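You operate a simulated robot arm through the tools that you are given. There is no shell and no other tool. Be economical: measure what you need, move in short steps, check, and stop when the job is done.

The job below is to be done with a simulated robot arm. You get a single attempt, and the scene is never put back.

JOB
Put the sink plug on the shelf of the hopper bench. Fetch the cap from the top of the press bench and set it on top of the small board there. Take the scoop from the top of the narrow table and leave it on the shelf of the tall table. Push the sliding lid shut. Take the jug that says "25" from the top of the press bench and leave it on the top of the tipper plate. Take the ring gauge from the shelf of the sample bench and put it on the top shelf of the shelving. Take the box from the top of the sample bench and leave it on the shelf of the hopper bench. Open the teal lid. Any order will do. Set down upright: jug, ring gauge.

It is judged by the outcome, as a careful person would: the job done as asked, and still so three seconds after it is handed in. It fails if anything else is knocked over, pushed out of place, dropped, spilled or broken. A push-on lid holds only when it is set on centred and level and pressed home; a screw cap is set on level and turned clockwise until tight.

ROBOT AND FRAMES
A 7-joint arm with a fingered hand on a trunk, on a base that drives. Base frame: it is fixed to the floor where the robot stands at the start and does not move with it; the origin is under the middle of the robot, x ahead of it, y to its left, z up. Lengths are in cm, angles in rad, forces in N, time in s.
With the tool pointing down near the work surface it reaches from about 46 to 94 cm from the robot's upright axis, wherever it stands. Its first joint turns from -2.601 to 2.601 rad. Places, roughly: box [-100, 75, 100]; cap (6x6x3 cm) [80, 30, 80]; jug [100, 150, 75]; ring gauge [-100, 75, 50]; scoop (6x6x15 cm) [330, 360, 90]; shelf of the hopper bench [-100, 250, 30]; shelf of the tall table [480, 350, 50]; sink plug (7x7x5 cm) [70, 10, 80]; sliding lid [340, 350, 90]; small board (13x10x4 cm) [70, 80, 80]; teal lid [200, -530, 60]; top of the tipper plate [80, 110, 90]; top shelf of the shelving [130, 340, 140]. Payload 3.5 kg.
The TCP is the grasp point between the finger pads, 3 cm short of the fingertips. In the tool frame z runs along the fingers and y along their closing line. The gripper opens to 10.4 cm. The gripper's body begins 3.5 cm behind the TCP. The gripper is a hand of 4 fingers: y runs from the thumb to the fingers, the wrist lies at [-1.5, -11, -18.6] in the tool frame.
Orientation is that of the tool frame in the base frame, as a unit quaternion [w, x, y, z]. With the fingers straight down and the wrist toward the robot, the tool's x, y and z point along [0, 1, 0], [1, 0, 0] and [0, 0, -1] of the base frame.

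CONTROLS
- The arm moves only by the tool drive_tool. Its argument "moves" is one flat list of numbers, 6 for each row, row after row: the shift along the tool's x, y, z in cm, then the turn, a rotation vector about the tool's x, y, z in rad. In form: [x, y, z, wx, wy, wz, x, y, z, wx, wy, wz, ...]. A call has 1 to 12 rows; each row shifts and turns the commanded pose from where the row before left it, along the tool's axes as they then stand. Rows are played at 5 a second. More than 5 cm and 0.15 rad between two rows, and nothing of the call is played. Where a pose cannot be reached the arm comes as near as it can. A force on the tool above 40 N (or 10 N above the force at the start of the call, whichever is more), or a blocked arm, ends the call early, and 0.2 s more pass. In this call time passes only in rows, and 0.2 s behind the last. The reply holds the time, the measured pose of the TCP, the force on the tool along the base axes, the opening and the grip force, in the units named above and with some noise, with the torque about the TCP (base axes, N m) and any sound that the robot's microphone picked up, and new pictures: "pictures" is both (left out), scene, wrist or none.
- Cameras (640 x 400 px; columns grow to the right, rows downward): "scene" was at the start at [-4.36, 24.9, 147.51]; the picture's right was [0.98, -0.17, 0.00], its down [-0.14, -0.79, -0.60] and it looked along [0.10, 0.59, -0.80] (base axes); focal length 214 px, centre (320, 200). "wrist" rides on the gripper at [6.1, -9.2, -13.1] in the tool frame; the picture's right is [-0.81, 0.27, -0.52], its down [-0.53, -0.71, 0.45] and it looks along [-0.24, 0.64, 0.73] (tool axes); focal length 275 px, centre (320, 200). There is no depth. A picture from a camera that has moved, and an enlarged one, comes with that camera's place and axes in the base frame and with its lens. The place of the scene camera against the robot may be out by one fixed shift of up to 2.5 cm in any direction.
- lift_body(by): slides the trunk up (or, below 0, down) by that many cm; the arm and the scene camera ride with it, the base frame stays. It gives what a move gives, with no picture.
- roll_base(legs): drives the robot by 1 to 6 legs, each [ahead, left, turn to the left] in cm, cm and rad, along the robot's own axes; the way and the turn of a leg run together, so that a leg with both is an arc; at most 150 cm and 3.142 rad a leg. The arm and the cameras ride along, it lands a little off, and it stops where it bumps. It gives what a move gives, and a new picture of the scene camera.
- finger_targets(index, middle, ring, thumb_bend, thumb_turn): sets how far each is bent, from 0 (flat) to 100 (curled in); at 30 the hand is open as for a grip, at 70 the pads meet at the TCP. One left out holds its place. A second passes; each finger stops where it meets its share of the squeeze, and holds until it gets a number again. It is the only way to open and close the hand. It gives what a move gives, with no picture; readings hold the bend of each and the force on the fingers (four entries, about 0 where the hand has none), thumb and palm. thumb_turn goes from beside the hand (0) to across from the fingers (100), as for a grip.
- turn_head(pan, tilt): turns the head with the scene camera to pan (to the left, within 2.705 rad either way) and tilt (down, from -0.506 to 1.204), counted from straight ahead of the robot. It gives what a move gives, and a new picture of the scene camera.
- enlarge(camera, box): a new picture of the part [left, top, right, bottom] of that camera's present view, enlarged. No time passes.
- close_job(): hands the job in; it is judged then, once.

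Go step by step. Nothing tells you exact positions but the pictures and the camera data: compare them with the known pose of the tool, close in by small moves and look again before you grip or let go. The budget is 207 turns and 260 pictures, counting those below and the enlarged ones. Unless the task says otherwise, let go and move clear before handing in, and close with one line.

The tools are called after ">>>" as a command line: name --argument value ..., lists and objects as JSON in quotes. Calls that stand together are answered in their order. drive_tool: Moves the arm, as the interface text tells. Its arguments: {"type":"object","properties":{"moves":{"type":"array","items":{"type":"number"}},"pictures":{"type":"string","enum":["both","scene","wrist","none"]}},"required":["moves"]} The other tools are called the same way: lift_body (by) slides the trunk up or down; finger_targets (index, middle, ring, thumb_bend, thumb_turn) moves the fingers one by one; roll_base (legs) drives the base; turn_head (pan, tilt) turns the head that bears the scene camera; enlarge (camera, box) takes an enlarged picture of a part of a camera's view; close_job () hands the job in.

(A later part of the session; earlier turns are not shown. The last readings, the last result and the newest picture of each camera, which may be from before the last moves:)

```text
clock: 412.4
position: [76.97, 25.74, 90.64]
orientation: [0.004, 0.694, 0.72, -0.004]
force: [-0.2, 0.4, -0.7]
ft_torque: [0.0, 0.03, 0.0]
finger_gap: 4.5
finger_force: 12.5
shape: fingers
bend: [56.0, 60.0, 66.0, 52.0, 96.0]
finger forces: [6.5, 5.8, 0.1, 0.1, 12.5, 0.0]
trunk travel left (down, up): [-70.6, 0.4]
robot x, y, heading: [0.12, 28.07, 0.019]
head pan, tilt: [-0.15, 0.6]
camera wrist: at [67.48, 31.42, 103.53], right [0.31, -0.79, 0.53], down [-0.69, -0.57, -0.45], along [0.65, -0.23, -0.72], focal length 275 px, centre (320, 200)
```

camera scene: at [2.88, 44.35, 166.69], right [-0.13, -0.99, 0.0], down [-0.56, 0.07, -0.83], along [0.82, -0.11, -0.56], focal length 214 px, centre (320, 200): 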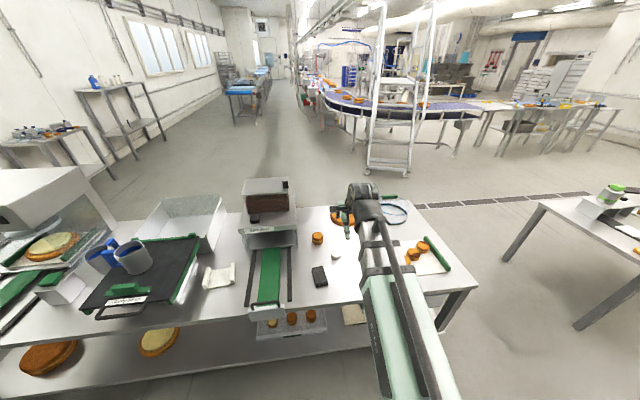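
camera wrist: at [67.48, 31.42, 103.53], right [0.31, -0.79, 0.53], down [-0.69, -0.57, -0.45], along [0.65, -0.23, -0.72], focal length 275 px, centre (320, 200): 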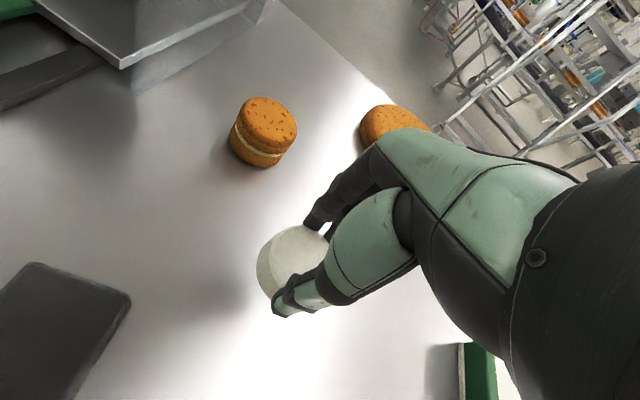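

Cap held level. Raise, retract, and drive left to the small board.

>>> drive_tool --moves '[0, 0, -5, 0, 0, 0, 0, 0, -5, 0, 0, 0, 0, 0, -5, 0, 0, 0, 0, 0, -5, 0, 0, 0, 0, -4.5, 0, 0, 0, 0, 0, -4.5, 0, 0, 0, 0, 0, -4.5, 0, 0, 0, 0, 0, -4.5, 0, 0, 0, 0]' --pictures "none"

>>> roll_base --legs '[[0, 54, -0.02]]'

>>> drive_tool --moves '[0, 4, 0, 0, 0, 0]' --pictures "wrist"

```text
clock: 414.2
position: [59.14, 25.07, 110.78]
orientation: [0.005, 0.694, 0.72, -0.005]
force: [-0.5, 0.5, -1.0]
ft_torque: [0.03, 0.0, 0.0]
finger_gap: 4.47
finger_force: 12.4
shape: fingers
bend: [56.0, 60.0, 66.0, 52.0, 96.0]
finger forces: [6.5, 5.8, 0.0, 0.0, 12.4, 0.1]
trunk travel left (down, up): [-70.6, 0.4]
robot x, y, heading: [0.15, 27.96, 0.019]
head pan, tilt: [-0.15, 0.6]
```

```text
clock: 417.3
position: [58.69, 77.44, 110.79]
orientation: [0.005, 0.7, 0.714, -0.004]
force: [0.5, 0.3, -0.4]
ft_torque: [-0.01, 0.0, 0.01]
finger_gap: 4.48
finger_force: 13.2
shape: fingers
bend: [56.0, 60.0, 66.0, 52.0, 96.0]
finger forces: [6.3, 5.8, 0.0, 0.0, 12.4, 0.0]
trunk travel left (down, up): [-70.6, 0.4]
robot x, y, heading: [-0.52, 81.64, 0.002]
head pan, tilt: [-0.15, 0.6]
camera scene: at [2.69, 97.83, 166.68], right [-0.15, -0.99, 0.0], down [-0.56, 0.08, -0.83], along [0.82, -0.12, -0.56], focal length 214 px, centre (320, 200)
```

scene: 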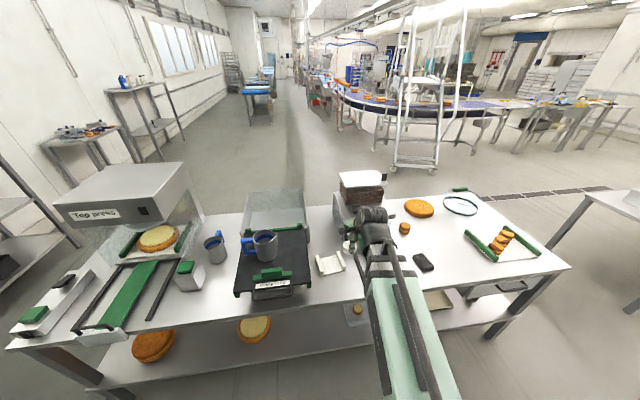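

```text
clock: 417.7
position: [62.68, 77.41, 110.55]
orientation: [0.004, 0.7, 0.714, -0.006]
force: [0.9, 0.3, 0.1]
ft_torque: [0.01, -0.01, -0.02]
finger_gap: 4.47
finger_force: 12.3
shape: fingers
bend: [56.0, 60.0, 66.0, 52.0, 96.0]
finger forces: [6.5, 5.7, 0.0, 0.0, 12.4, 0.0]
trunk travel left (down, up): [-70.6, 0.4]
robot x, y, heading: [0.04, 81.07, 0.002]
head pan, tilt: [-0.15, 0.6]
camera wrist: at [53.34, 83.27, 123.4], right [0.29, -0.8, 0.53], down [-0.7, -0.55, -0.45], along [0.65, -0.24, -0.72], focal length 275 px, centre (320, 200)
```

wrist: 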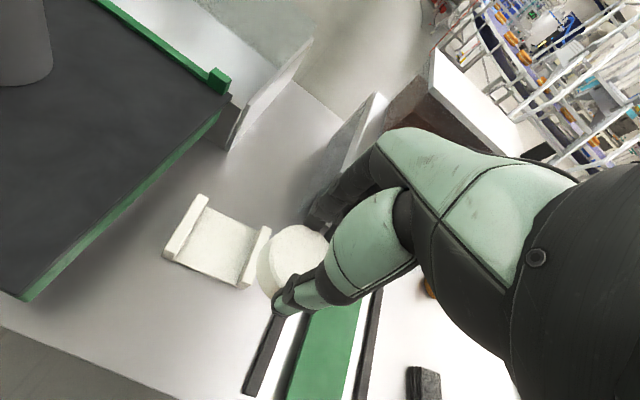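

Small board's flat middle is at ≈[71.5,82]. Move above it and descend to ~3 cm.

>>> drive_tool --moves '[2.3, 4.2, 0, 0, 0, 0, 2.2, 4.2, 0, 0, 0, 0, 0, 0, 4.5, 0, 0, 0, 0, 0, 4.5, 0, 0, 0, 0, 0, 4.5, 0, 0, 0, 0, 0, 4.5, 0, 0, 0, 0, 0, 2, 0, 0, 0]' --pictures "wrist"

```text
clock: 419.3
position: [70.76, 81.74, 90.81]
orientation: [0.004, 0.7, 0.714, -0.004]
force: [0.3, 0.1, -0.2]
ft_torque: [-0.01, -0.04, -0.01]
finger_gap: 4.48
finger_force: 11.8
shape: fingers
bend: [56.0, 60.0, 66.0, 52.0, 96.0]
finger forces: [6.5, 5.8, 0.0, 0.1, 12.2, 0.1]
trunk travel left (down, up): [-70.6, 0.4]
robot x, y, heading: [-0.61, 81.4, 0.003]
head pan, tilt: [-0.15, 0.6]
camera wrist: at [61.38, 87.73, 103.66], right [0.29, -0.8, 0.53], down [-0.7, -0.55, -0.45], along [0.65, -0.24, -0.72], focal length 275 px, centre (320, 200)
```

wrist: 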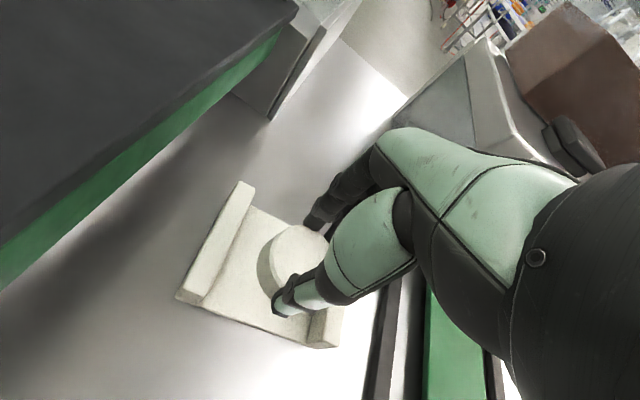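

Aligned over the middle of the board. Lower in small steps.

>>> drive_tool --moves '[0.2, 0.3, 2, 0, 0, 0, 0, 0, 1, 0, 0, 0, 0, 0, 0.5, 0, 0, 0]' --pictures "none"

>>> drive_tool --moves '[0, 0, 0.4, 0, 0, 0]' --pictures "none"

>>> drive_tool --moves '[0, 0, 0.4, 0, 0, 0]' --pictures "none"

```text
clock: 420.1
position: [71.15, 82.03, 87.43]
orientation: [0.005, 0.701, 0.714, -0.005]
force: [0.5, 0.5, -0.3]
ft_torque: [-0.03, 0.01, -0.02]
finger_gap: 4.49
finger_force: 12.3
shape: fingers
bend: [56.0, 60.0, 66.0, 52.0, 96.0]
finger forces: [6.5, 5.8, 0.0, 0.0, 12.2, 0.0]
trunk travel left (down, up): [-70.6, 0.4]
robot x, y, heading: [-0.84, 81.89, -0.003]
head pan, tilt: [-0.15, 0.6]
```

```text
clock: 420.5
position: [71.09, 82.08, 86.84]
orientation: [0.005, 0.7, 0.714, -0.005]
force: [-0.2, -0.5, 0.6]
ft_torque: [0.01, -0.03, 0.0]
finger_gap: 4.46
finger_force: 11.9
shape: fingers
bend: [56.0, 60.0, 66.0, 52.0, 96.0]
finger forces: [6.4, 5.9, 0.0, 0.1, 12.3, 0.1]
trunk travel left (down, up): [-70.6, 0.4]
robot x, y, heading: [-0.59, 81.82, 0.001]
head pan, tilt: [-0.15, 0.6]
```

```text
clock: 420.9
position: [71.06, 81.88, 86.45]
orientation: [0.005, 0.7, 0.714, -0.006]
force: [-0.6, 0.4, -0.2]
ft_torque: [-0.03, 0.02, -0.01]
finger_gap: 4.5
finger_force: 12.4
shape: fingers
bend: [56.0, 60.0, 66.0, 52.0, 96.0]
finger forces: [6.6, 5.7, 0.1, 0.1, 12.2, 0.0]
trunk travel left (down, up): [-70.6, 0.4]
robot x, y, heading: [-0.6, 81.46, -0.0]
head pan, tilt: [-0.15, 0.6]
```

>>> drive_tool --moves '[0, 0, 0.3, 0, 0, 0]' --pictures "none"

>>> drive_tool --moves '[0, 0, 0.3, 0, 0, 0]' --pictures "wrist"

```text
clock: 421.3
position: [71.21, 82.07, 86.08]
orientation: [0.004, 0.7, 0.714, -0.005]
force: [0.0, 0.1, -0.6]
ft_torque: [0.05, -0.01, 0.01]
finger_gap: 4.49
finger_force: 12.6
shape: fingers
bend: [56.0, 60.0, 66.0, 52.0, 96.0]
finger forces: [6.5, 5.7, 0.0, 0.0, 12.2, 0.0]
trunk travel left (down, up): [-70.6, 0.4]
robot x, y, heading: [-0.29, 81.26, 0.002]
head pan, tilt: [-0.15, 0.6]
```

```text
clock: 421.7
position: [71.24, 82.0, 85.84]
orientation: [0.005, 0.701, 0.713, -0.005]
force: [0.2, 0.2, -0.2]
ft_torque: [-0.01, -0.02, -0.01]
finger_gap: 4.49
finger_force: 12.4
shape: fingers
bend: [56.0, 60.0, 66.0, 52.0, 96.0]
finger forces: [6.6, 5.8, 0.0, 0.0, 12.3, 0.1]
trunk travel left (down, up): [-70.6, 0.4]
robot x, y, heading: [-0.16, 81.38, -0.001]
head pan, tilt: [-0.15, 0.6]
camera wrist: at [61.78, 88.0, 98.64], right [0.29, -0.8, 0.53], down [-0.7, -0.55, -0.45], along [0.65, -0.24, -0.72], focal length 275 px, centre (320, 200)
```

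wrist: 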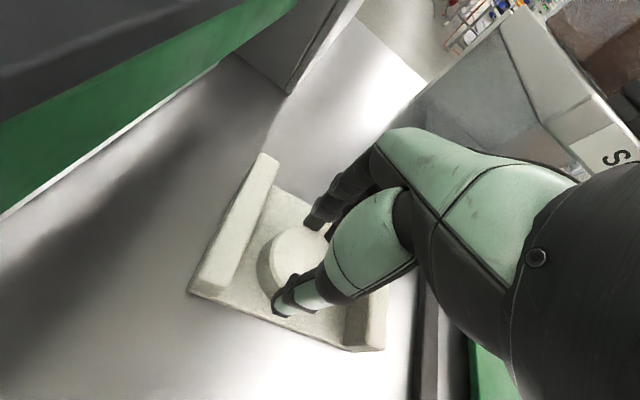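

>>> drive_tool --moves '[0, 0, 0.25, 0, 0, 0]' --pictures "none"

>>> drive_tool --moves '[0, 0, 0.25, 0, 0, 0]' --pictures "none"

```text
clock: 422.1
position: [71.15, 82.05, 85.68]
orientation: [0.006, 0.7, 0.714, -0.004]
force: [0.2, 1.2, 4.8]
ft_torque: [0.0, 0.03, -0.04]
finger_gap: 4.47
finger_force: 13.2
shape: fingers
bend: [56.0, 60.0, 66.0, 52.0, 96.0]
finger forces: [6.8, 6.2, 0.1, 0.0, 12.5, 0.1]
trunk travel left (down, up): [-70.6, 0.4]
robot x, y, heading: [-0.44, 81.37, 0.003]
head pan, tilt: [-0.15, 0.6]
```

```text
clock: 422.5
position: [71.13, 81.91, 85.47]
orientation: [0.006, 0.7, 0.714, -0.004]
force: [3.9, -0.3, 17.9]
ft_torque: [0.01, -0.01, 0.04]
finger_gap: 4.45
finger_force: 13.9
shape: fingers
bend: [56.0, 60.0, 66.0, 53.0, 96.0]
finger forces: [7.9, 8.1, 0.0, 0.0, 12.4, 0.0]
trunk travel left (down, up): [-70.6, 0.4]
robot x, y, heading: [-0.6, 81.53, 0.001]
head pan, tilt: [-0.15, 0.6]
```

Contact. Ease up and release.

>>> drive_tool --moves '[0, 0, -0.3, 0, 0, 0]' --pictures "none"

>>> finger_targets --index 42 --middle 42 --ring 42 --thumb_bend 42

>>> finger_targets --index 30 --middle 30 --ring 30 --thumb_bend 30

>>> drive_tool --moves '[0, 0, -3, 0, 0, 0, 0, 0, -4, 0, 0, 0, 0, 0, -5, 0, 0, 0]' --pictures "wrist"

```text
clock: 422.9
position: [71.19, 82.07, 85.59]
orientation: [0.005, 0.7, 0.714, -0.005]
force: [3.2, -0.9, 8.3]
ft_torque: [-0.05, -0.06, 0.05]
finger_gap: 4.43
finger_force: 13.8
shape: fingers
bend: [56.0, 60.0, 66.0, 53.0, 96.0]
finger forces: [7.7, 7.1, 0.0, 0.1, 12.4, 0.0]
trunk travel left (down, up): [-70.6, 0.4]
robot x, y, heading: [-0.34, 81.4, -0.0]
head pan, tilt: [-0.15, 0.6]
```

```text
clock: 423.9
position: [71.23, 82.02, 85.52]
orientation: [0.006, 0.7, 0.714, -0.005]
force: [0.4, -0.1, -0.8]
ft_torque: [-0.01, 0.01, 0.03]
finger_gap: 7.25
finger_force: 0.0
shape: fingers
bend: [42.0, 42.0, 42.0, 42.0, 97.0]
finger forces: [0.1, 0.1, 0.0, 0.0, 0.0, 0.1]
trunk travel left (down, up): [-70.6, 0.4]
robot x, y, heading: [-0.79, 81.56, 0.001]
head pan, tilt: [-0.15, 0.6]
```

```text
clock: 424.9
position: [71.08, 82.02, 85.46]
orientation: [0.005, 0.701, 0.714, -0.004]
force: [1.0, 0.8, 0.7]
ft_torque: [0.0, -0.06, 0.0]
finger_gap: 10.27
finger_force: 0.0
shape: fingers
bend: [30.0, 30.0, 30.0, 30.0, 97.0]
finger forces: [0.0, 0.0, 0.0, 0.1, 0.0, 0.0]
trunk travel left (down, up): [-70.6, 0.4]
robot x, y, heading: [-0.47, 81.36, 0.002]
head pan, tilt: [-0.15, 0.6]
```

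```text
clock: 425.7
position: [71.09, 82.16, 97.76]
orientation: [0.005, 0.701, 0.713, -0.005]
force: [0.1, 0.6, 0.0]
ft_torque: [0.02, 0.02, -0.02]
finger_gap: 10.29
finger_force: 0.1
shape: fingers
bend: [30.0, 30.0, 30.0, 30.0, 97.0]
finger forces: [0.1, 0.0, 0.1, 0.0, 0.1, 0.0]
trunk travel left (down, up): [-70.6, 0.4]
robot x, y, heading: [-0.33, 81.38, -0.001]
head pan, tilt: [-0.15, 0.6]
camera wrist: at [61.73, 88.15, 110.58], right [0.29, -0.8, 0.53], down [-0.7, -0.55, -0.45], along [0.65, -0.24, -0.72], focal length 275 px, centre (320, 200)
```

wrist: 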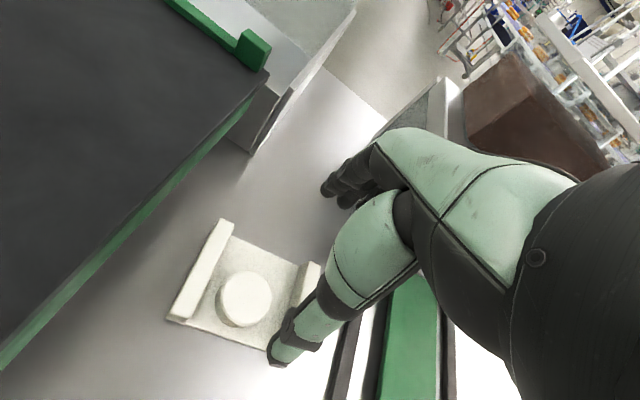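

Cap sits flat on the board. Retract and look toward the teal lid (−y).

>>> drive_tool --moves '[0, 0, -5, 0, 0, 0, 0, 0, -5, 0, 0, 0, 0, -4.5, 0, 0, 0, 0, 0, -4.5, 0, 0, 0, 0, 0, -4.5, 0, 0, 0, 0]' --pictures "none"

>>> turn_head --pan -1.45 --tilt 0.25

```text
clock: 426.9
position: [57.43, 82.08, 107.69]
orientation: [0.005, 0.701, 0.714, -0.004]
force: [0.2, -0.7, 0.9]
ft_torque: [0.0, 0.05, 0.01]
finger_gap: 10.28
finger_force: 0.0
shape: fingers
bend: [30.0, 30.0, 30.0, 30.0, 97.0]
finger forces: [0.1, 0.1, 0.0, 0.1, 0.0, 0.1]
trunk travel left (down, up): [-70.6, 0.4]
robot x, y, heading: [-0.46, 81.57, 0.006]
head pan, tilt: [-0.15, 0.6]
```

```text
clock: 428.4
position: [57.52, 82.02, 107.64]
orientation: [0.005, 0.7, 0.714, -0.005]
force: [0.1, -0.1, 0.4]
ft_torque: [0.0, -0.01, -0.02]
finger_gap: 10.31
finger_force: 0.0
shape: fingers
bend: [30.0, 30.0, 30.0, 30.0, 97.0]
finger forces: [0.0, 0.1, 0.0, 0.2, 0.0, 0.1]
trunk travel left (down, up): [-70.6, 0.4]
robot x, y, heading: [-0.31, 81.36, -0.0]
head pan, tilt: [-1.45, 0.25]
camera scene: at [-4.93, 89.81, 169.91], right [-0.99, -0.12, 0.0], down [-0.03, 0.25, -0.97], along [0.12, -0.96, -0.25], focal length 214 px, centre (320, 200)
```

scene: 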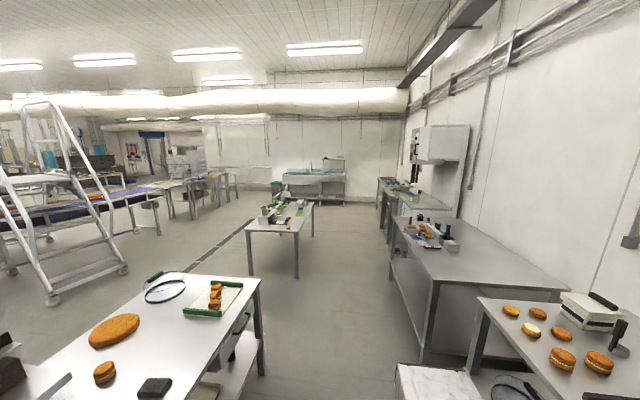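

>>> enlarge --camera "scene" --box '[130, 130, 350, 270]'

```text
2.86 times, centred on (240, 200) of scene
camera zoom: at [-4.93, 89.81, 169.91], right [-0.99, -0.12, 0.0], down [-0.03, 0.25, -0.97], along [0.12, -0.96, -0.25], focal length 613 px, centre (549, 200)
```

zoom: 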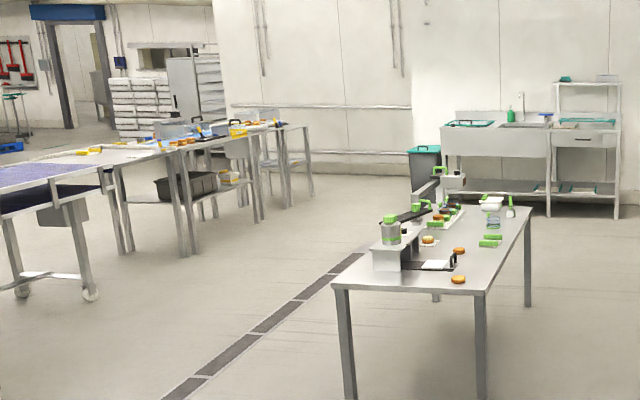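

The teal lid is a bin's lid near [204,−530,61], by the sink. Drive down the aisle (clear at x≈−5) and across.

>>> turn_head --pan 0.0 --tilt 0.35

>>> roll_base --legs '[[-6, 0, 0], [0, 0, -1.57], [130, 0, 0], [130, 0, 0], [120, 0, 0]]'

```text
clock: 429.9
position: [57.39, 81.98, 107.66]
orientation: [0.005, 0.7, 0.714, -0.005]
force: [0.7, -0.2, 0.1]
ft_torque: [0.0, 0.01, -0.01]
finger_gap: 10.29
finger_force: 0.0
shape: fingers
bend: [30.0, 30.0, 30.0, 30.0, 97.0]
finger forces: [0.1, 0.0, 0.0, 0.1, 0.0, 0.0]
trunk travel left (down, up): [-70.6, 0.4]
robot x, y, heading: [0.01, 81.33, 0.0]
head pan, tilt: [0.0, 0.351]
camera scene: at [3.26, 99.07, 168.97], right [0.0, -1.0, 0.0], down [-0.34, 0.0, -0.94], along [0.94, 0.0, -0.34], focal length 214 px, centre (320, 200)
```

scene: 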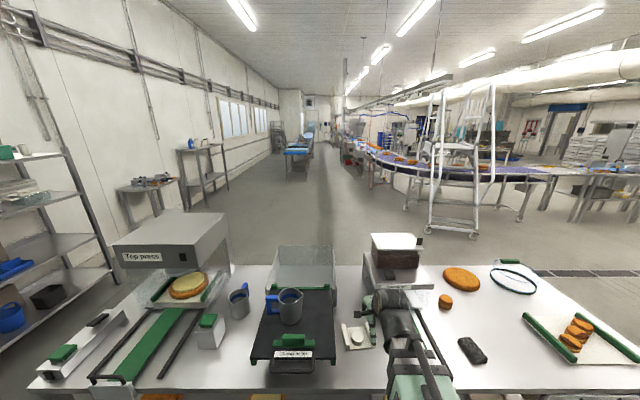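

```text
clock: 452.9
position: [-5.91, -363.22, 107.6]
orientation: [0.0, 1.0, 0.001, -0.006]
force: [0.1, 0.0, 0.4]
ft_torque: [0.01, -0.01, 0.02]
finger_gap: 10.31
finger_force: 0.0
shape: fingers
bend: [30.0, 30.0, 30.0, 30.0, 97.0]
finger forces: [0.1, 0.0, 0.0, 0.0, 0.1, 0.1]
trunk travel left (down, up): [-70.6, 0.4]
robot x, y, heading: [-5.54, -305.12, -1.59]
head pan, tilt: [0.0, 0.351]
camera scene: at [10.18, -309.81, 168.97], right [-1.0, 0.02, 0.0], down [0.01, 0.34, -0.94], along [-0.02, -0.94, -0.34], focal length 214 px, centre (320, 200)
```

scene: 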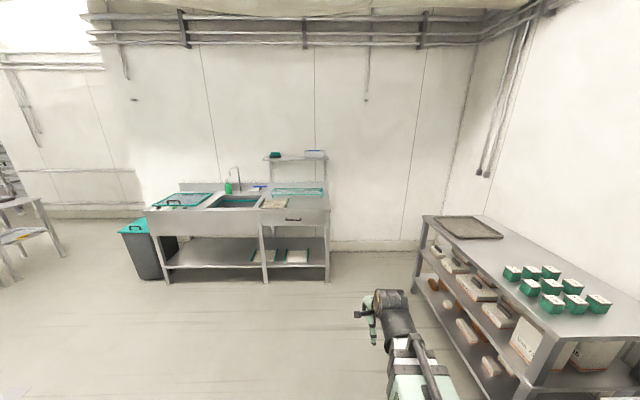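

The bin with teal lid stands left of the sink. Drive left 190 and ahead 70.

>>> roll_base --legs '[[0, 120, 0.02], [0, 75, 0], [75, 0, 0]]'

>>> turn_head --pan 0.0 --tilt 0.6

>>> enlarge --camera "scene" --box '[230, 100, 430, 240]'

```text
clock: 455.9
position: [39.34, -362.97, 107.78]
orientation: [0.0, 0.997, 0.078, -0.004]
force: [-0.3, -0.3, -0.1]
ft_torque: [0.06, -0.05, 0.01]
finger_gap: 10.33
finger_force: 0.0
shape: fingers
bend: [30.0, 30.0, 30.0, 30.0, 97.0]
finger forces: [0.0, 0.0, 0.0, 0.0, 0.1, 0.1]
trunk travel left (down, up): [-70.6, 0.4]
robot x, y, heading: [30.9, -305.45, -1.431]
head pan, tilt: [0.0, 0.351]
stopped in leg 1: the robot was blocked; the commanded pose is now the measured one
camera scene: at [46.97, -307.6, 169.0], right [-0.99, -0.14, 0.0], down [-0.05, 0.34, -0.94], along [0.13, -0.93, -0.34], focal length 214 px, centre (320, 200)
```

scene: 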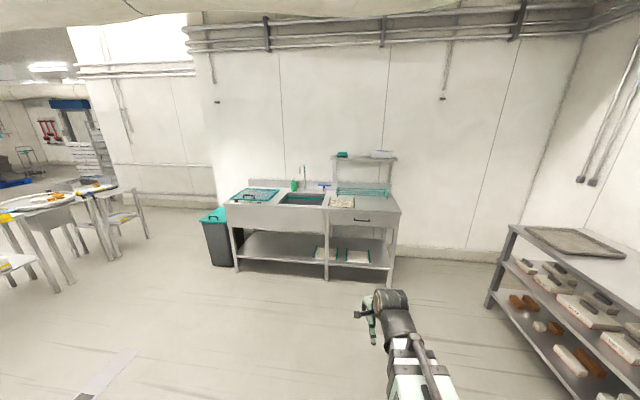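

```text
clock: 456.7
position: [39.46, -362.93, 107.85]
orientation: [0.001, 0.997, 0.078, -0.007]
force: [0.6, -0.1, -0.1]
ft_torque: [-0.01, -0.02, -0.01]
finger_gap: 10.3
finger_force: 0.1
shape: fingers
bend: [30.0, 30.0, 30.0, 30.0, 97.0]
finger forces: [0.0, 0.1, 0.0, 0.0, 0.0, 0.0]
trunk travel left (down, up): [-70.6, 0.4]
robot x, y, heading: [30.82, -305.48, -1.432]
head pan, tilt: [0.0, 0.6]
camera scene: at [47.19, -307.0, 166.7], right [-0.99, -0.14, 0.0], down [-0.08, 0.56, -0.83], along [0.11, -0.82, -0.56], focal length 214 px, centre (320, 200)
```

scene: 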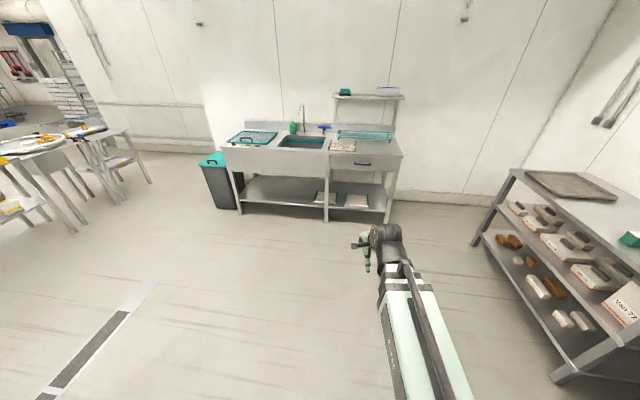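

```text
2.86 times, centred on (330, 170) of scene
camera zoom: at [47.19, -307.0, 166.7], right [-0.99, -0.14, 0.0], down [-0.08, 0.56, -0.83], along [0.11, -0.82, -0.56], focal length 613 px, centre (291, 286)
```

zoom: 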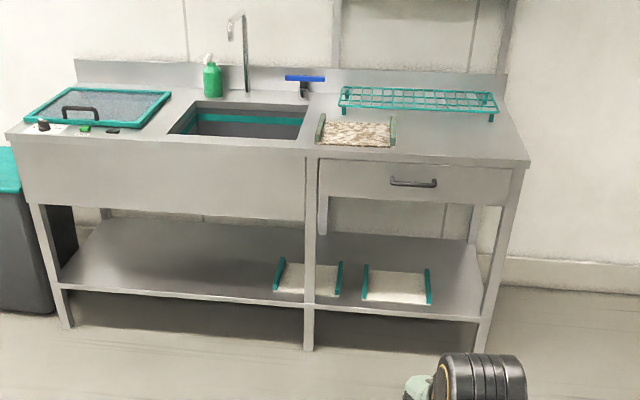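

The base brushed the table behind; move ahead away from it, straighten, then left.

>>> roll_base --legs '[[65, 0, 0], [0, 0, -0.14], [0, 90, 0], [0, 75, 0]]'

>>> turn_head --pan 2.5 --tilt 0.3

```text
clock: 468.9
position: [203.51, -429.57, 107.67]
orientation: [0.0, 1.0, 0.002, -0.007]
force: [-0.2, 0.5, -0.2]
ft_torque: [0.0, 0.01, -0.01]
finger_gap: 10.31
finger_force: 0.1
shape: fingers
bend: [30.0, 30.0, 30.0, 30.0, 97.0]
finger forces: [0.1, 0.0, 0.0, 0.0, 0.0, 0.0]
trunk travel left (down, up): [-70.6, 0.4]
robot x, y, heading: [203.85, -371.56, -1.586]
head pan, tilt: [0.0, 0.6]
camera scene: at [219.6, -375.69, 166.68], right [-1.0, 0.02, 0.0], down [0.01, 0.56, -0.83], along [-0.01, -0.82, -0.56], focal length 214 px, centre (320, 200)
```

scene: 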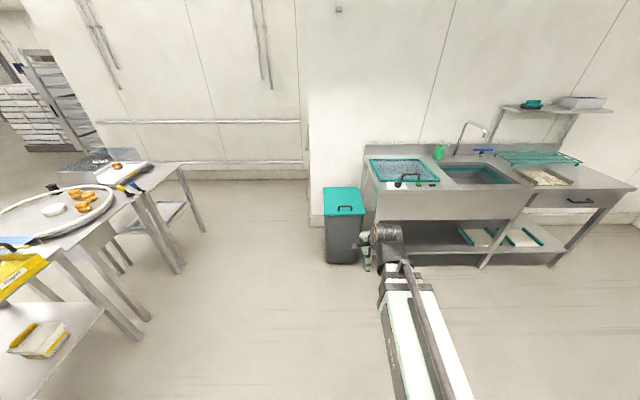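

```text
clock: 471.1
position: [203.47, -429.56, 107.68]
orientation: [0.0, 1.0, 0.002, -0.006]
force: [-0.7, -0.4, -0.6]
ft_torque: [0.02, 0.02, -0.01]
finger_gap: 10.3
finger_force: 0.1
shape: fingers
bend: [30.0, 30.0, 30.0, 30.0, 97.0]
finger forces: [0.0, 0.1, 0.1, 0.1, 0.0, 0.0]
trunk travel left (down, up): [-70.6, 0.4]
robot x, y, heading: [203.6, -371.5, -1.584]
head pan, tilt: [2.499, 0.3]
camera scene: at [225.41, -359.47, 169.44], right [0.79, -0.61, 0.0], down [-0.18, -0.23, -0.96], along [0.58, 0.76, -0.3], focal length 214 px, centre (320, 200)
```

scene: 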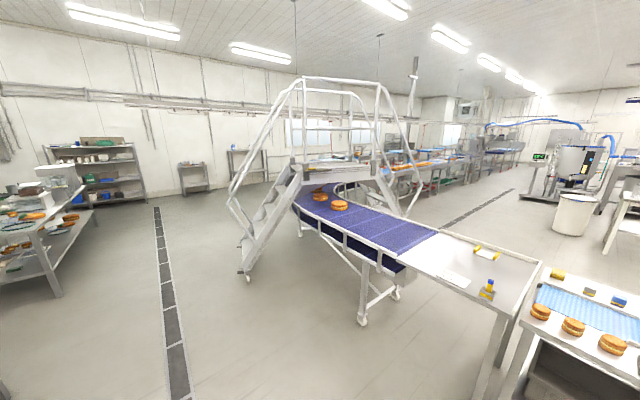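

The bin's lid is ≈ x 182–216, y −509…−553, z≈61 with a loop handle near the front. Look closer.

>>> turn_head --pan 0.1 --tilt 0.7

>>> enlarge --camera "scene" --box '[270, 140, 420, 250]'

```text
clock: 473.3
position: [203.48, -429.65, 107.63]
orientation: [0.0, 1.0, 0.002, -0.006]
force: [1.0, 0.9, -0.7]
ft_torque: [0.01, 0.01, -0.01]
finger_gap: 10.29
finger_force: 0.0
shape: fingers
bend: [30.0, 30.0, 30.0, 30.0, 97.0]
finger forces: [0.0, 0.1, 0.0, 0.0, 0.0, 0.0]
trunk travel left (down, up): [-70.6, 0.4]
robot x, y, heading: [203.73, -371.42, -1.584]
head pan, tilt: [0.099, 0.7]
camera scene: at [220.4, -375.32, 165.83], right [-1.0, -0.08, 0.0], down [-0.05, 0.64, -0.77], along [0.06, -0.76, -0.64], focal length 214 px, centre (320, 200)
```

scene: 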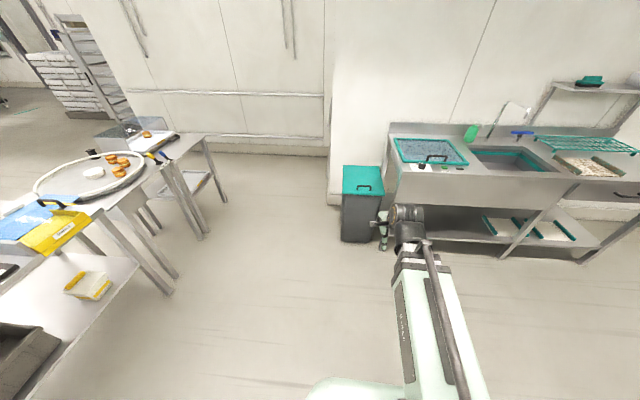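

```text
3.64 times, centred on (345, 195) of scene
camera zoom: at [220.4, -375.32, 165.83], right [-1.0, -0.08, 0.0], down [-0.05, 0.64, -0.77], along [0.06, -0.76, -0.64], focal length 780 px, centre (229, 218)
```

zoom: 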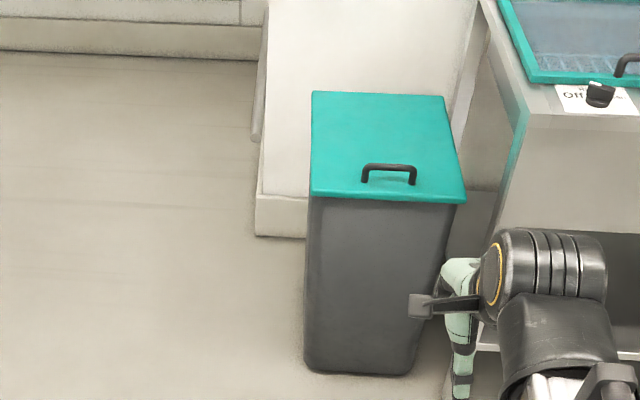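

Plan: enter the loop from the front with a near-horizontal hand (thumb under the bar, fingers above), then follow the hinge arc while pitching the hand. First lower the trunk and pitch the tool.

>>> lift_body --by -40

>>> drive_tool --moves '[0, 0, 0, -0.141, 0, 0, 0, 0, 0, -0.141, 0, 0, 0, 0, 0, -0.141, 0, 0, 0, 0, 0, -0.141, 0, 0, 0, 0, 0, -0.141, 0, 0, 0, 0, 0, -0.141, 0, 0, 0, 0, 0, -0.141, 0, 0, 0, 0, 0, -0.141, 0, 0, 0, 0, 0, -0.141, 0, 0]'

```text
clock: 477.2
position: [203.54, -429.5, 67.78]
orientation: [0.001, 1.0, 0.001, -0.005]
force: [0.5, 0.2, -0.4]
ft_torque: [0.04, 0.02, -0.02]
finger_gap: 10.28
finger_force: 0.0
shape: fingers
bend: [30.0, 30.0, 30.0, 30.0, 97.0]
finger forces: [0.0, 0.0, 0.1, 0.0, 0.0, 0.1]
trunk travel left (down, up): [-30.6, 40.4]
robot x, y, heading: [203.64, -371.5, -1.588]
head pan, tilt: [0.099, 0.7]
```

```text
clock: 479.2
position: [204.58, -437.03, 67.04]
orientation: [0.464, 0.885, 0.033, 0.019]
force: [0.2, 0.2, -0.5]
ft_torque: [-0.03, -0.01, -0.03]
finger_gap: 10.32
finger_force: 0.0
shape: fingers
bend: [30.0, 30.0, 30.0, 30.0, 97.0]
finger forces: [0.0, 0.0, 0.1, 0.0, 0.0, 0.0]
out of reach, approached as far as the arm can: row 1, 2, 3, 4, 5, 6, 7, 8
trunk travel left (down, up): [-30.6, 40.4]
robot x, y, heading: [203.42, -371.69, -1.583]
head pan, tilt: [0.099, 0.7]
camera scene: at [220.4, -375.31, 125.83], right [-1.0, -0.08, 0.0], down [-0.05, 0.64, -0.77], along [0.06, -0.76, -0.64], focal length 214 px, centre (320, 200)
camera wrist: at [209.36, -420.82, 66.83], right [-0.83, 0.21, 0.52], down [-0.53, -0.01, -0.85], along [-0.17, -0.98, 0.12], focal length 275 px, centre (320, 200)
```

scene: 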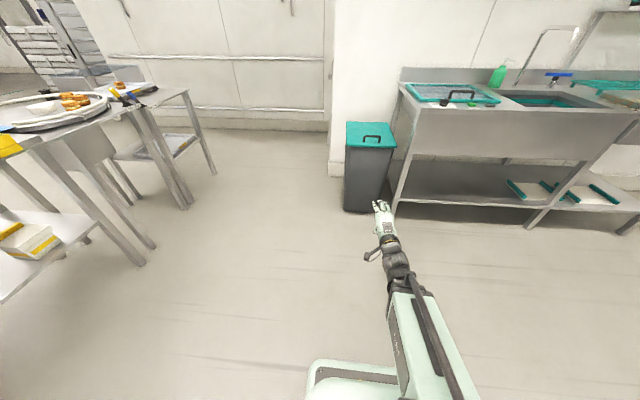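
wrist: 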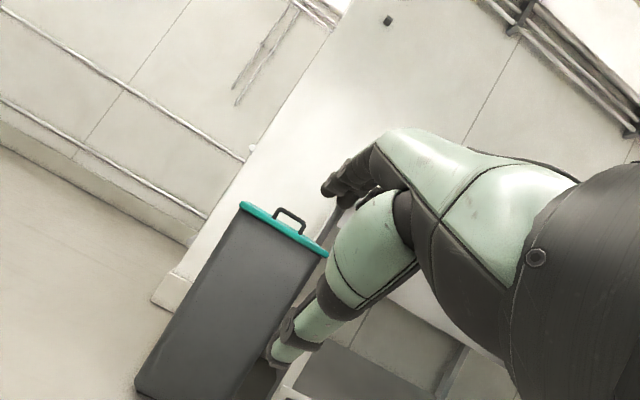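

Near radius the arm can't pitch fully; extend forward ~10 cm and pitch the rest.

>>> drive_tool --moves '[0, 2.3, 3.3, 0, -0.062, 0.043, 0, 2.3, 3.3, -0.05, 0, 0, 0, 2, 3.5, -0.12, 0, 0, 0, 0, 0, -0.12, 0, 0]' --pictures "none"

>>> finger_targets --index 50 --middle 50 --ring 50 --thumb_bend 56

```text
clock: 480.2
position: [197.57, -448.85, 68.13]
orientation: [0.586, 0.81, 0.012, 0.005]
force: [0.1, -0.6, 0.0]
ft_torque: [0.0, -0.03, -0.02]
finger_gap: 10.29
finger_force: 0.0
shape: fingers
bend: [30.0, 30.0, 30.0, 30.0, 97.0]
finger forces: [0.0, 0.1, 0.1, 0.0, 0.1, 0.1]
out of reach, approached as far as the arm can: row 1, 2, 3, 4
trunk travel left (down, up): [-30.6, 40.4]
robot x, y, heading: [203.38, -371.71, -1.591]
head pan, tilt: [0.099, 0.7]
```

```text
clock: 481.2
position: [197.48, -448.82, 68.03]
orientation: [0.585, 0.811, 0.013, 0.006]
force: [-0.5, 0.5, -0.2]
ft_torque: [-0.01, -0.02, -0.01]
finger_gap: 4.49
finger_force: 0.1
shape: fingers
bend: [50.0, 50.0, 50.0, 56.0, 97.0]
finger forces: [0.0, 0.1, 0.0, 0.0, 0.0, 0.0]
trunk travel left (down, up): [-30.6, 40.4]
robot x, y, heading: [204.04, -371.44, -1.581]
head pan, tilt: [0.099, 0.7]
```

Pitch is ~18° below horizontal now. Drive ahead 48 to bring the hand before the handle, trunk down 3.5.

>>> lift_body --by -3

>>> roll_base --legs '[[48, -1, 0.015]]'

>>> drive_tool --moves '[0, 0, 0, 0, 0, 0]' --pictures "wrist"

```text
clock: 481.9
position: [197.59, -448.73, 65.04]
orientation: [0.586, 0.81, 0.013, 0.006]
force: [-0.8, 0.4, -0.3]
ft_torque: [0.0, -0.01, 0.06]
finger_gap: 4.47
finger_force: 0.1
shape: fingers
bend: [50.0, 50.0, 50.0, 56.0, 97.0]
finger forces: [0.0, 0.0, 0.0, 0.1, 0.0, 0.0]
trunk travel left (down, up): [-27.6, 43.4]
robot x, y, heading: [203.85, -371.61, -1.583]
head pan, tilt: [0.099, 0.7]
```

```text
clock: 484.7
position: [197.14, -496.2, 65.0]
orientation: [0.585, 0.811, 0.018, 0.01]
force: [-0.2, 0.8, -0.7]
ft_torque: [-0.03, -0.01, 0.01]
finger_gap: 4.49
finger_force: 0.1
shape: fingers
bend: [50.0, 50.0, 50.0, 56.0, 97.0]
finger forces: [0.0, 0.0, 0.0, 0.0, 0.1, 0.0]
trunk travel left (down, up): [-27.6, 43.4]
robot x, y, heading: [202.4, -419.05, -1.571]
head pan, tilt: [0.099, 0.7]
camera scene: at [219.02, -422.48, 122.83], right [-1.0, -0.1, 0.0], down [-0.06, 0.64, -0.77], along [0.07, -0.76, -0.64], focal length 214 px, centre (320, 200)
```

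scene: 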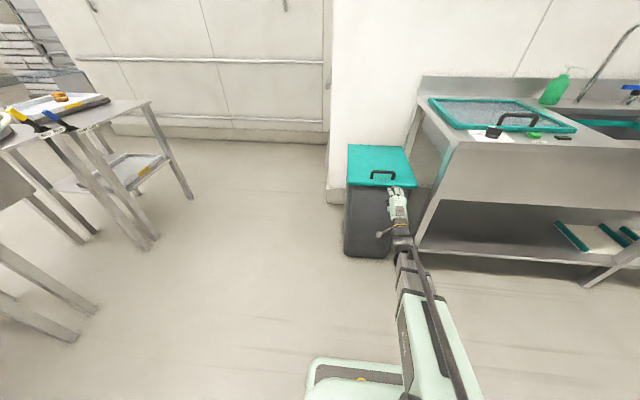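

```text
clock: 485.1
position: [197.19, -496.29, 65.1]
orientation: [0.585, 0.811, 0.017, 0.009]
force: [0.1, -1.0, 0.2]
ft_torque: [-0.01, 0.0, 0.03]
finger_gap: 4.48
finger_force: 0.1
shape: fingers
bend: [50.0, 50.0, 50.0, 56.0, 97.0]
finger forces: [0.0, 0.1, 0.1, 0.0, 0.1, 0.1]
trunk travel left (down, up): [-27.6, 43.4]
robot x, y, heading: [202.16, -418.99, -1.573]
head pan, tilt: [0.099, 0.7]
camera wrist: at [202.51, -480.94, 60.3], right [-0.82, 0.37, 0.43], down [-0.53, -0.23, -0.82], along [-0.21, -0.9, 0.38], focal length 275 px, centre (320, 200)
```

wrist: 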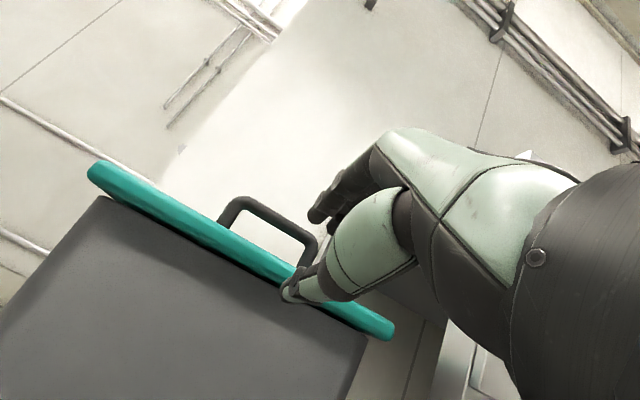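

Handle bar ≈ z 68, y ≈ −511, x 193–203.5; lid top z≈63.6. Raise 3 cm, shift 1 cm, and move in 10 cm.

>>> lift_body --by 3.4

>>> roll_base --legs '[[9, 1, 0]]'

>>> drive_tool --moves '[0, 0, 0, 0, 0, 0]' --pictures "wrist"

```text
clock: 485.9
position: [197.08, -496.14, 68.47]
orientation: [0.585, 0.811, 0.018, 0.01]
force: [-0.1, -0.4, -0.4]
ft_torque: [-0.02, 0.01, -0.01]
finger_gap: 4.49
finger_force: 0.1
shape: fingers
bend: [50.0, 50.0, 50.0, 56.0, 97.0]
finger forces: [0.1, 0.0, 0.0, 0.0, 0.0, 0.0]
trunk travel left (down, up): [-31.0, 40.0]
robot x, y, heading: [202.51, -419.15, -1.576]
head pan, tilt: [0.099, 0.7]
```

```text
clock: 487.0
position: [198.14, -505.33, 68.46]
orientation: [0.585, 0.811, 0.017, 0.009]
force: [0.1, 0.6, -0.1]
ft_torque: [0.02, 0.0, 0.02]
finger_gap: 4.51
finger_force: 0.2
shape: fingers
bend: [50.0, 50.0, 50.0, 56.0, 97.0]
finger forces: [0.0, 0.0, 0.0, 0.0, 1.0, 0.0]
trunk travel left (down, up): [-31.0, 40.0]
robot x, y, heading: [203.22, -427.56, -1.571]
head pan, tilt: [0.099, 0.7]
camera scene: at [219.99, -431.5, 126.23], right [-1.0, -0.1, 0.0], down [-0.06, 0.64, -0.77], along [0.08, -0.76, -0.64], focal length 214 px, centre (320, 200)
```

scene: 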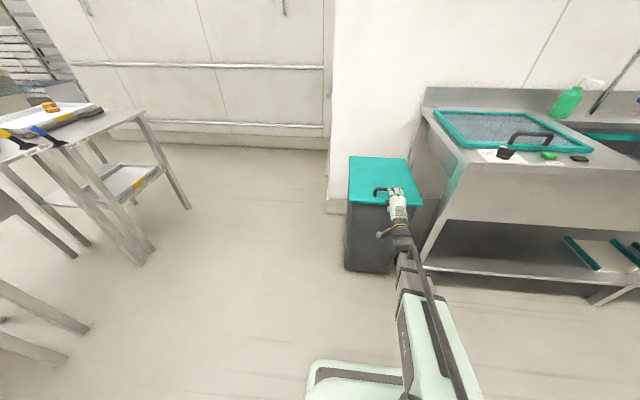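

```text
clock: 487.4
position: [198.31, -505.33, 68.39]
orientation: [0.585, 0.811, 0.019, 0.01]
force: [0.1, 0.9, 0.3]
ft_torque: [0.04, -0.01, -0.03]
finger_gap: 4.48
finger_force: 0.9
shape: fingers
bend: [50.0, 50.0, 50.0, 56.0, 98.0]
finger forces: [0.0, 0.0, 0.0, 0.0, 0.7, 0.0]
trunk travel left (down, up): [-31.0, 40.0]
robot x, y, heading: [203.43, -428.08, -1.572]
head pan, tilt: [0.099, 0.7]
camera wrist: at [203.54, -489.97, 63.7], right [-0.82, 0.37, 0.43], down [-0.53, -0.23, -0.82], along [-0.2, -0.9, 0.38], focal length 275 px, centre (320, 200)
```

wrist: 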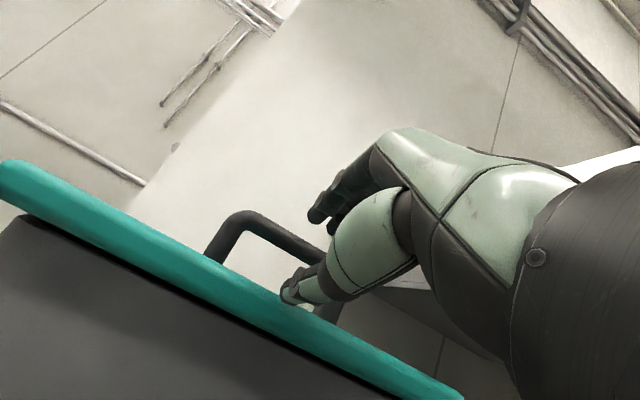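

The bar passes between thumb (below) and fingers (above), still a few cm ahead. Raise 0.6 and advance 6 cm with force watch.

>>> drive_tool --moves '[0, 0.6, -0.2, 0, 0, 0, 0, 0.62, 1.9, 0, 0, 0, 0, 0.62, 1.9, 0, 0, 0, 0, 0.62, 1.9, 0, 0, 0]' --pictures "wrist"

```text
clock: 488.4
position: [198.27, -511.27, 68.89]
orientation: [0.584, 0.811, 0.021, 0.012]
force: [0.2, 0.0, -0.3]
ft_torque: [0.0, -0.02, -0.03]
finger_gap: 4.5
finger_force: 0.1
shape: fingers
bend: [50.0, 50.0, 50.0, 56.0, 98.0]
finger forces: [0.1, 0.0, 0.1, 0.1, 0.1, 0.0]
trunk travel left (down, up): [-31.0, 40.0]
robot x, y, heading: [203.44, -428.02, -1.569]
head pan, tilt: [0.099, 0.7]
camera wrist: at [203.58, -495.83, 64.29], right [-0.83, 0.37, 0.43], down [-0.53, -0.23, -0.82], along [-0.2, -0.9, 0.38], focal length 275 px, centre (320, 200)
```

wrist: 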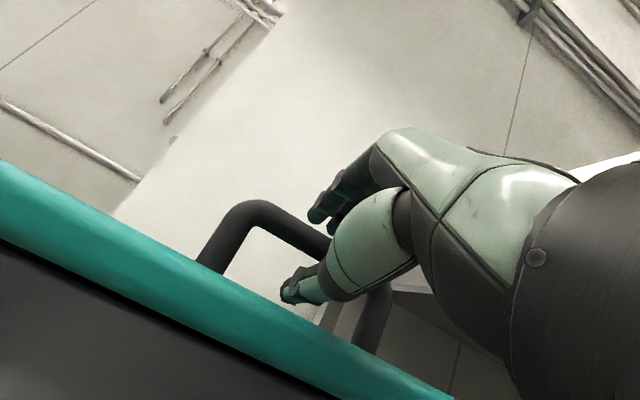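

>>> drive_tool --moves '[0, 0.5, 1.4, 0, 0, 0, 0, 0.5, 1.4, 0, 0, 0, 0, 0.5, 1.4, 0, 0, 0]' --pictures "wrist"

```text
clock: 489.2
position: [198.44, -515.67, 69.22]
orientation: [0.583, 0.812, 0.022, 0.011]
force: [0.0, 8.6, -2.9]
ft_torque: [-0.11, -0.01, 0.06]
finger_gap: 4.68
finger_force: 3.6
shape: fingers
bend: [50.0, 50.0, 50.0, 55.0, 97.0]
finger forces: [0.0, 0.0, 0.0, 0.0, 8.1, 0.0]
trunk travel left (down, up): [-31.0, 40.0]
robot x, y, heading: [203.5, -428.09, -1.571]
head pan, tilt: [0.099, 0.7]
camera wrist: at [203.66, -500.25, 64.5], right [-0.83, 0.36, 0.43], down [-0.53, -0.23, -0.82], along [-0.2, -0.9, 0.38], focal length 275 px, centre (320, 200)
```

wrist: 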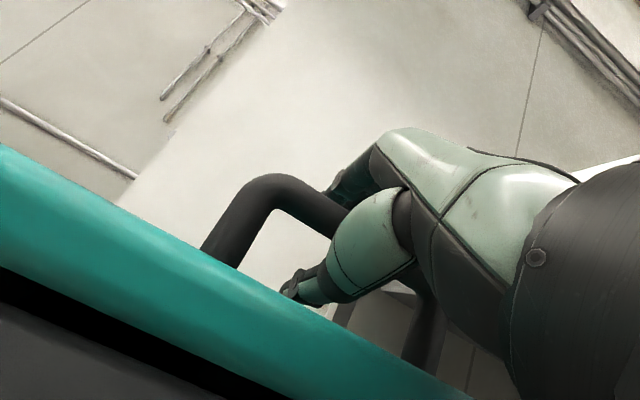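

The bar is inside the hand now (thumb touches). Ease back 0.7 and close around it.

>>> drive_tool --moves '[0, -0.2, -0.7, 0, 0, 0]' --pictures "none"

>>> finger_targets --index 75 --middle 75 --ring 75 --thumb_bend 70

>>> drive_tool --moves '[0, 0, 0, 0, 0, 0]' --pictures "wrist"

```text
clock: 489.6
position: [198.31, -515.03, 69.21]
orientation: [0.584, 0.812, 0.023, 0.012]
force: [-0.3, -0.3, -0.2]
ft_torque: [0.01, -0.02, 0.02]
finger_gap: 4.49
finger_force: 0.1
shape: fingers
bend: [50.0, 50.0, 50.0, 56.0, 97.0]
finger forces: [0.0, 0.0, 0.0, 0.1, 0.0, 0.1]
trunk travel left (down, up): [-31.0, 40.0]
robot x, y, heading: [203.29, -428.53, -1.574]
head pan, tilt: [0.099, 0.7]
```

```text
clock: 490.6
position: [198.38, -514.86, 69.21]
orientation: [0.583, 0.812, 0.023, 0.012]
force: [-0.3, 0.4, -3.4]
ft_torque: [-0.14, 0.04, 0.05]
finger_gap: 0.0
finger_force: 2.3
shape: fingers
bend: [75.0, 75.0, 75.0, 69.0, 97.0]
finger forces: [0.1, 0.0, 0.0, 0.1, 3.7, 0.0]
trunk travel left (down, up): [-31.0, 40.0]
robot x, y, heading: [203.45, -428.17, -1.573]
head pan, tilt: [0.099, 0.7]
```

```text
clock: 491.0
position: [198.34, -515.05, 69.22]
orientation: [0.583, 0.812, 0.022, 0.011]
force: [-1.1, 1.8, -2.7]
ft_torque: [-0.09, 0.04, 0.01]
finger_gap: 0.0
finger_force: 1.8
shape: fingers
bend: [75.0, 75.0, 75.0, 69.0, 97.0]
finger forces: [0.0, 0.1, 0.0, 0.0, 3.2, 0.0]
trunk travel left (down, up): [-31.0, 40.0]
robot x, y, heading: [203.51, -428.28, -1.574]
head pan, tilt: [0.099, 0.7]
camera wrist: at [203.6, -499.61, 64.43], right [-0.83, 0.36, 0.43], down [-0.53, -0.23, -0.82], along [-0.2, -0.9, 0.38], focal length 275 px, centre (320, 200)
```

wrist: 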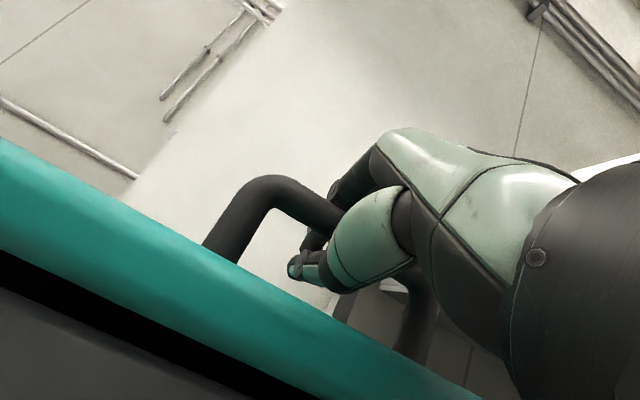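

The bar is hooked between fingers and thumb. Lift along the hinge arc while pitching down; first ~17°.

>>> drive_tool --moves '[0, 3.99, -0.58, 0.07, 0, 0, 0, 4.0, -0.46, 0.07, 0, 0, 0, 4.01, -0.34, 0.07, 0, 0]' --pictures "scene"

```text
clock: 491.8
position: [198.92, -518.52, 80.7]
orientation: [0.497, 0.868, 0.02, 0.008]
force: [-1.5, -0.2, -2.7]
ft_torque: [-0.09, 0.02, 0.02]
finger_gap: 0.0
finger_force: 1.0
shape: fingers
bend: [75.0, 75.0, 75.0, 68.0, 98.0]
finger forces: [0.1, 0.1, 0.0, 0.0, 2.8, 0.1]
trunk travel left (down, up): [-31.0, 40.0]
robot x, y, heading: [203.07, -428.4, -1.57]
head pan, tilt: [0.099, 0.7]
camera scene: at [219.98, -431.55, 126.22], right [-1.0, -0.1, 0.0], down [-0.06, 0.64, -0.76], along [0.08, -0.76, -0.64], focal length 214 px, centre (320, 200)
```

scene: 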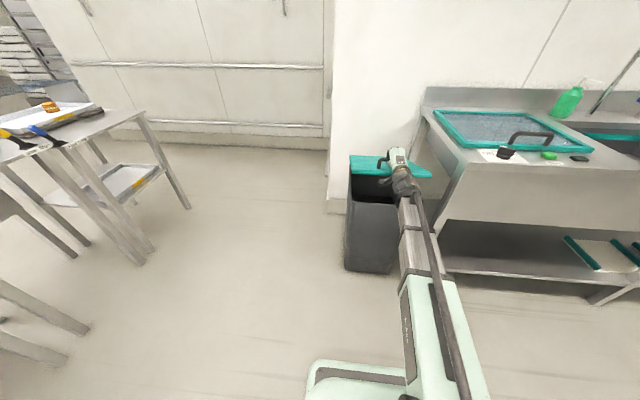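

The lid opens and the bin stays put. Continue the arc to ~40°.

>>> drive_tool --moves '[0, 4.02, -0.21, 0.07, 0, 0, 0, 4.03, -0.09, 0.07, 0, 0, 0, 4.03, 0.03, 0.07, 0, 0, 0, 4.03, 0.15, 0.07, 0, 0]' --pictures "scene"

```text
clock: 492.8
position: [199.23, -528.02, 93.78]
orientation: [0.37, 0.929, 0.019, 0.005]
force: [0.5, -1.2, -2.2]
ft_torque: [-0.04, -0.01, -0.03]
finger_gap: 0.02
finger_force: 0.5
shape: fingers
bend: [75.0, 75.0, 75.0, 67.0, 97.0]
finger forces: [0.0, 0.1, 0.0, 0.0, 1.6, 0.0]
trunk travel left (down, up): [-31.0, 40.0]
robot x, y, heading: [203.36, -428.36, -1.573]
head pan, tilt: [0.099, 0.7]
camera scene: at [220.0, -431.52, 126.23], right [-1.0, -0.1, 0.0], down [-0.06, 0.64, -0.76], along [0.08, -0.76, -0.64], focal length 214 px, centre (320, 200)
```

scene: 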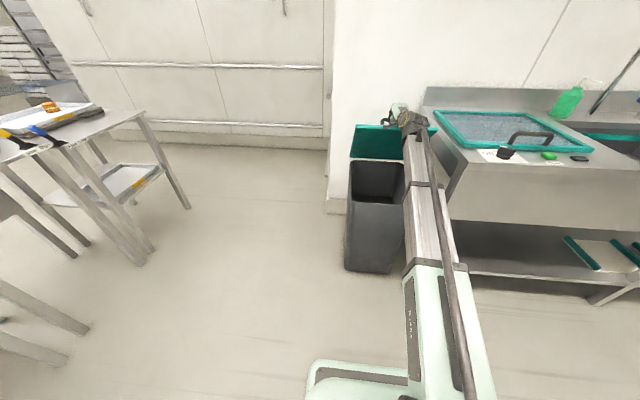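

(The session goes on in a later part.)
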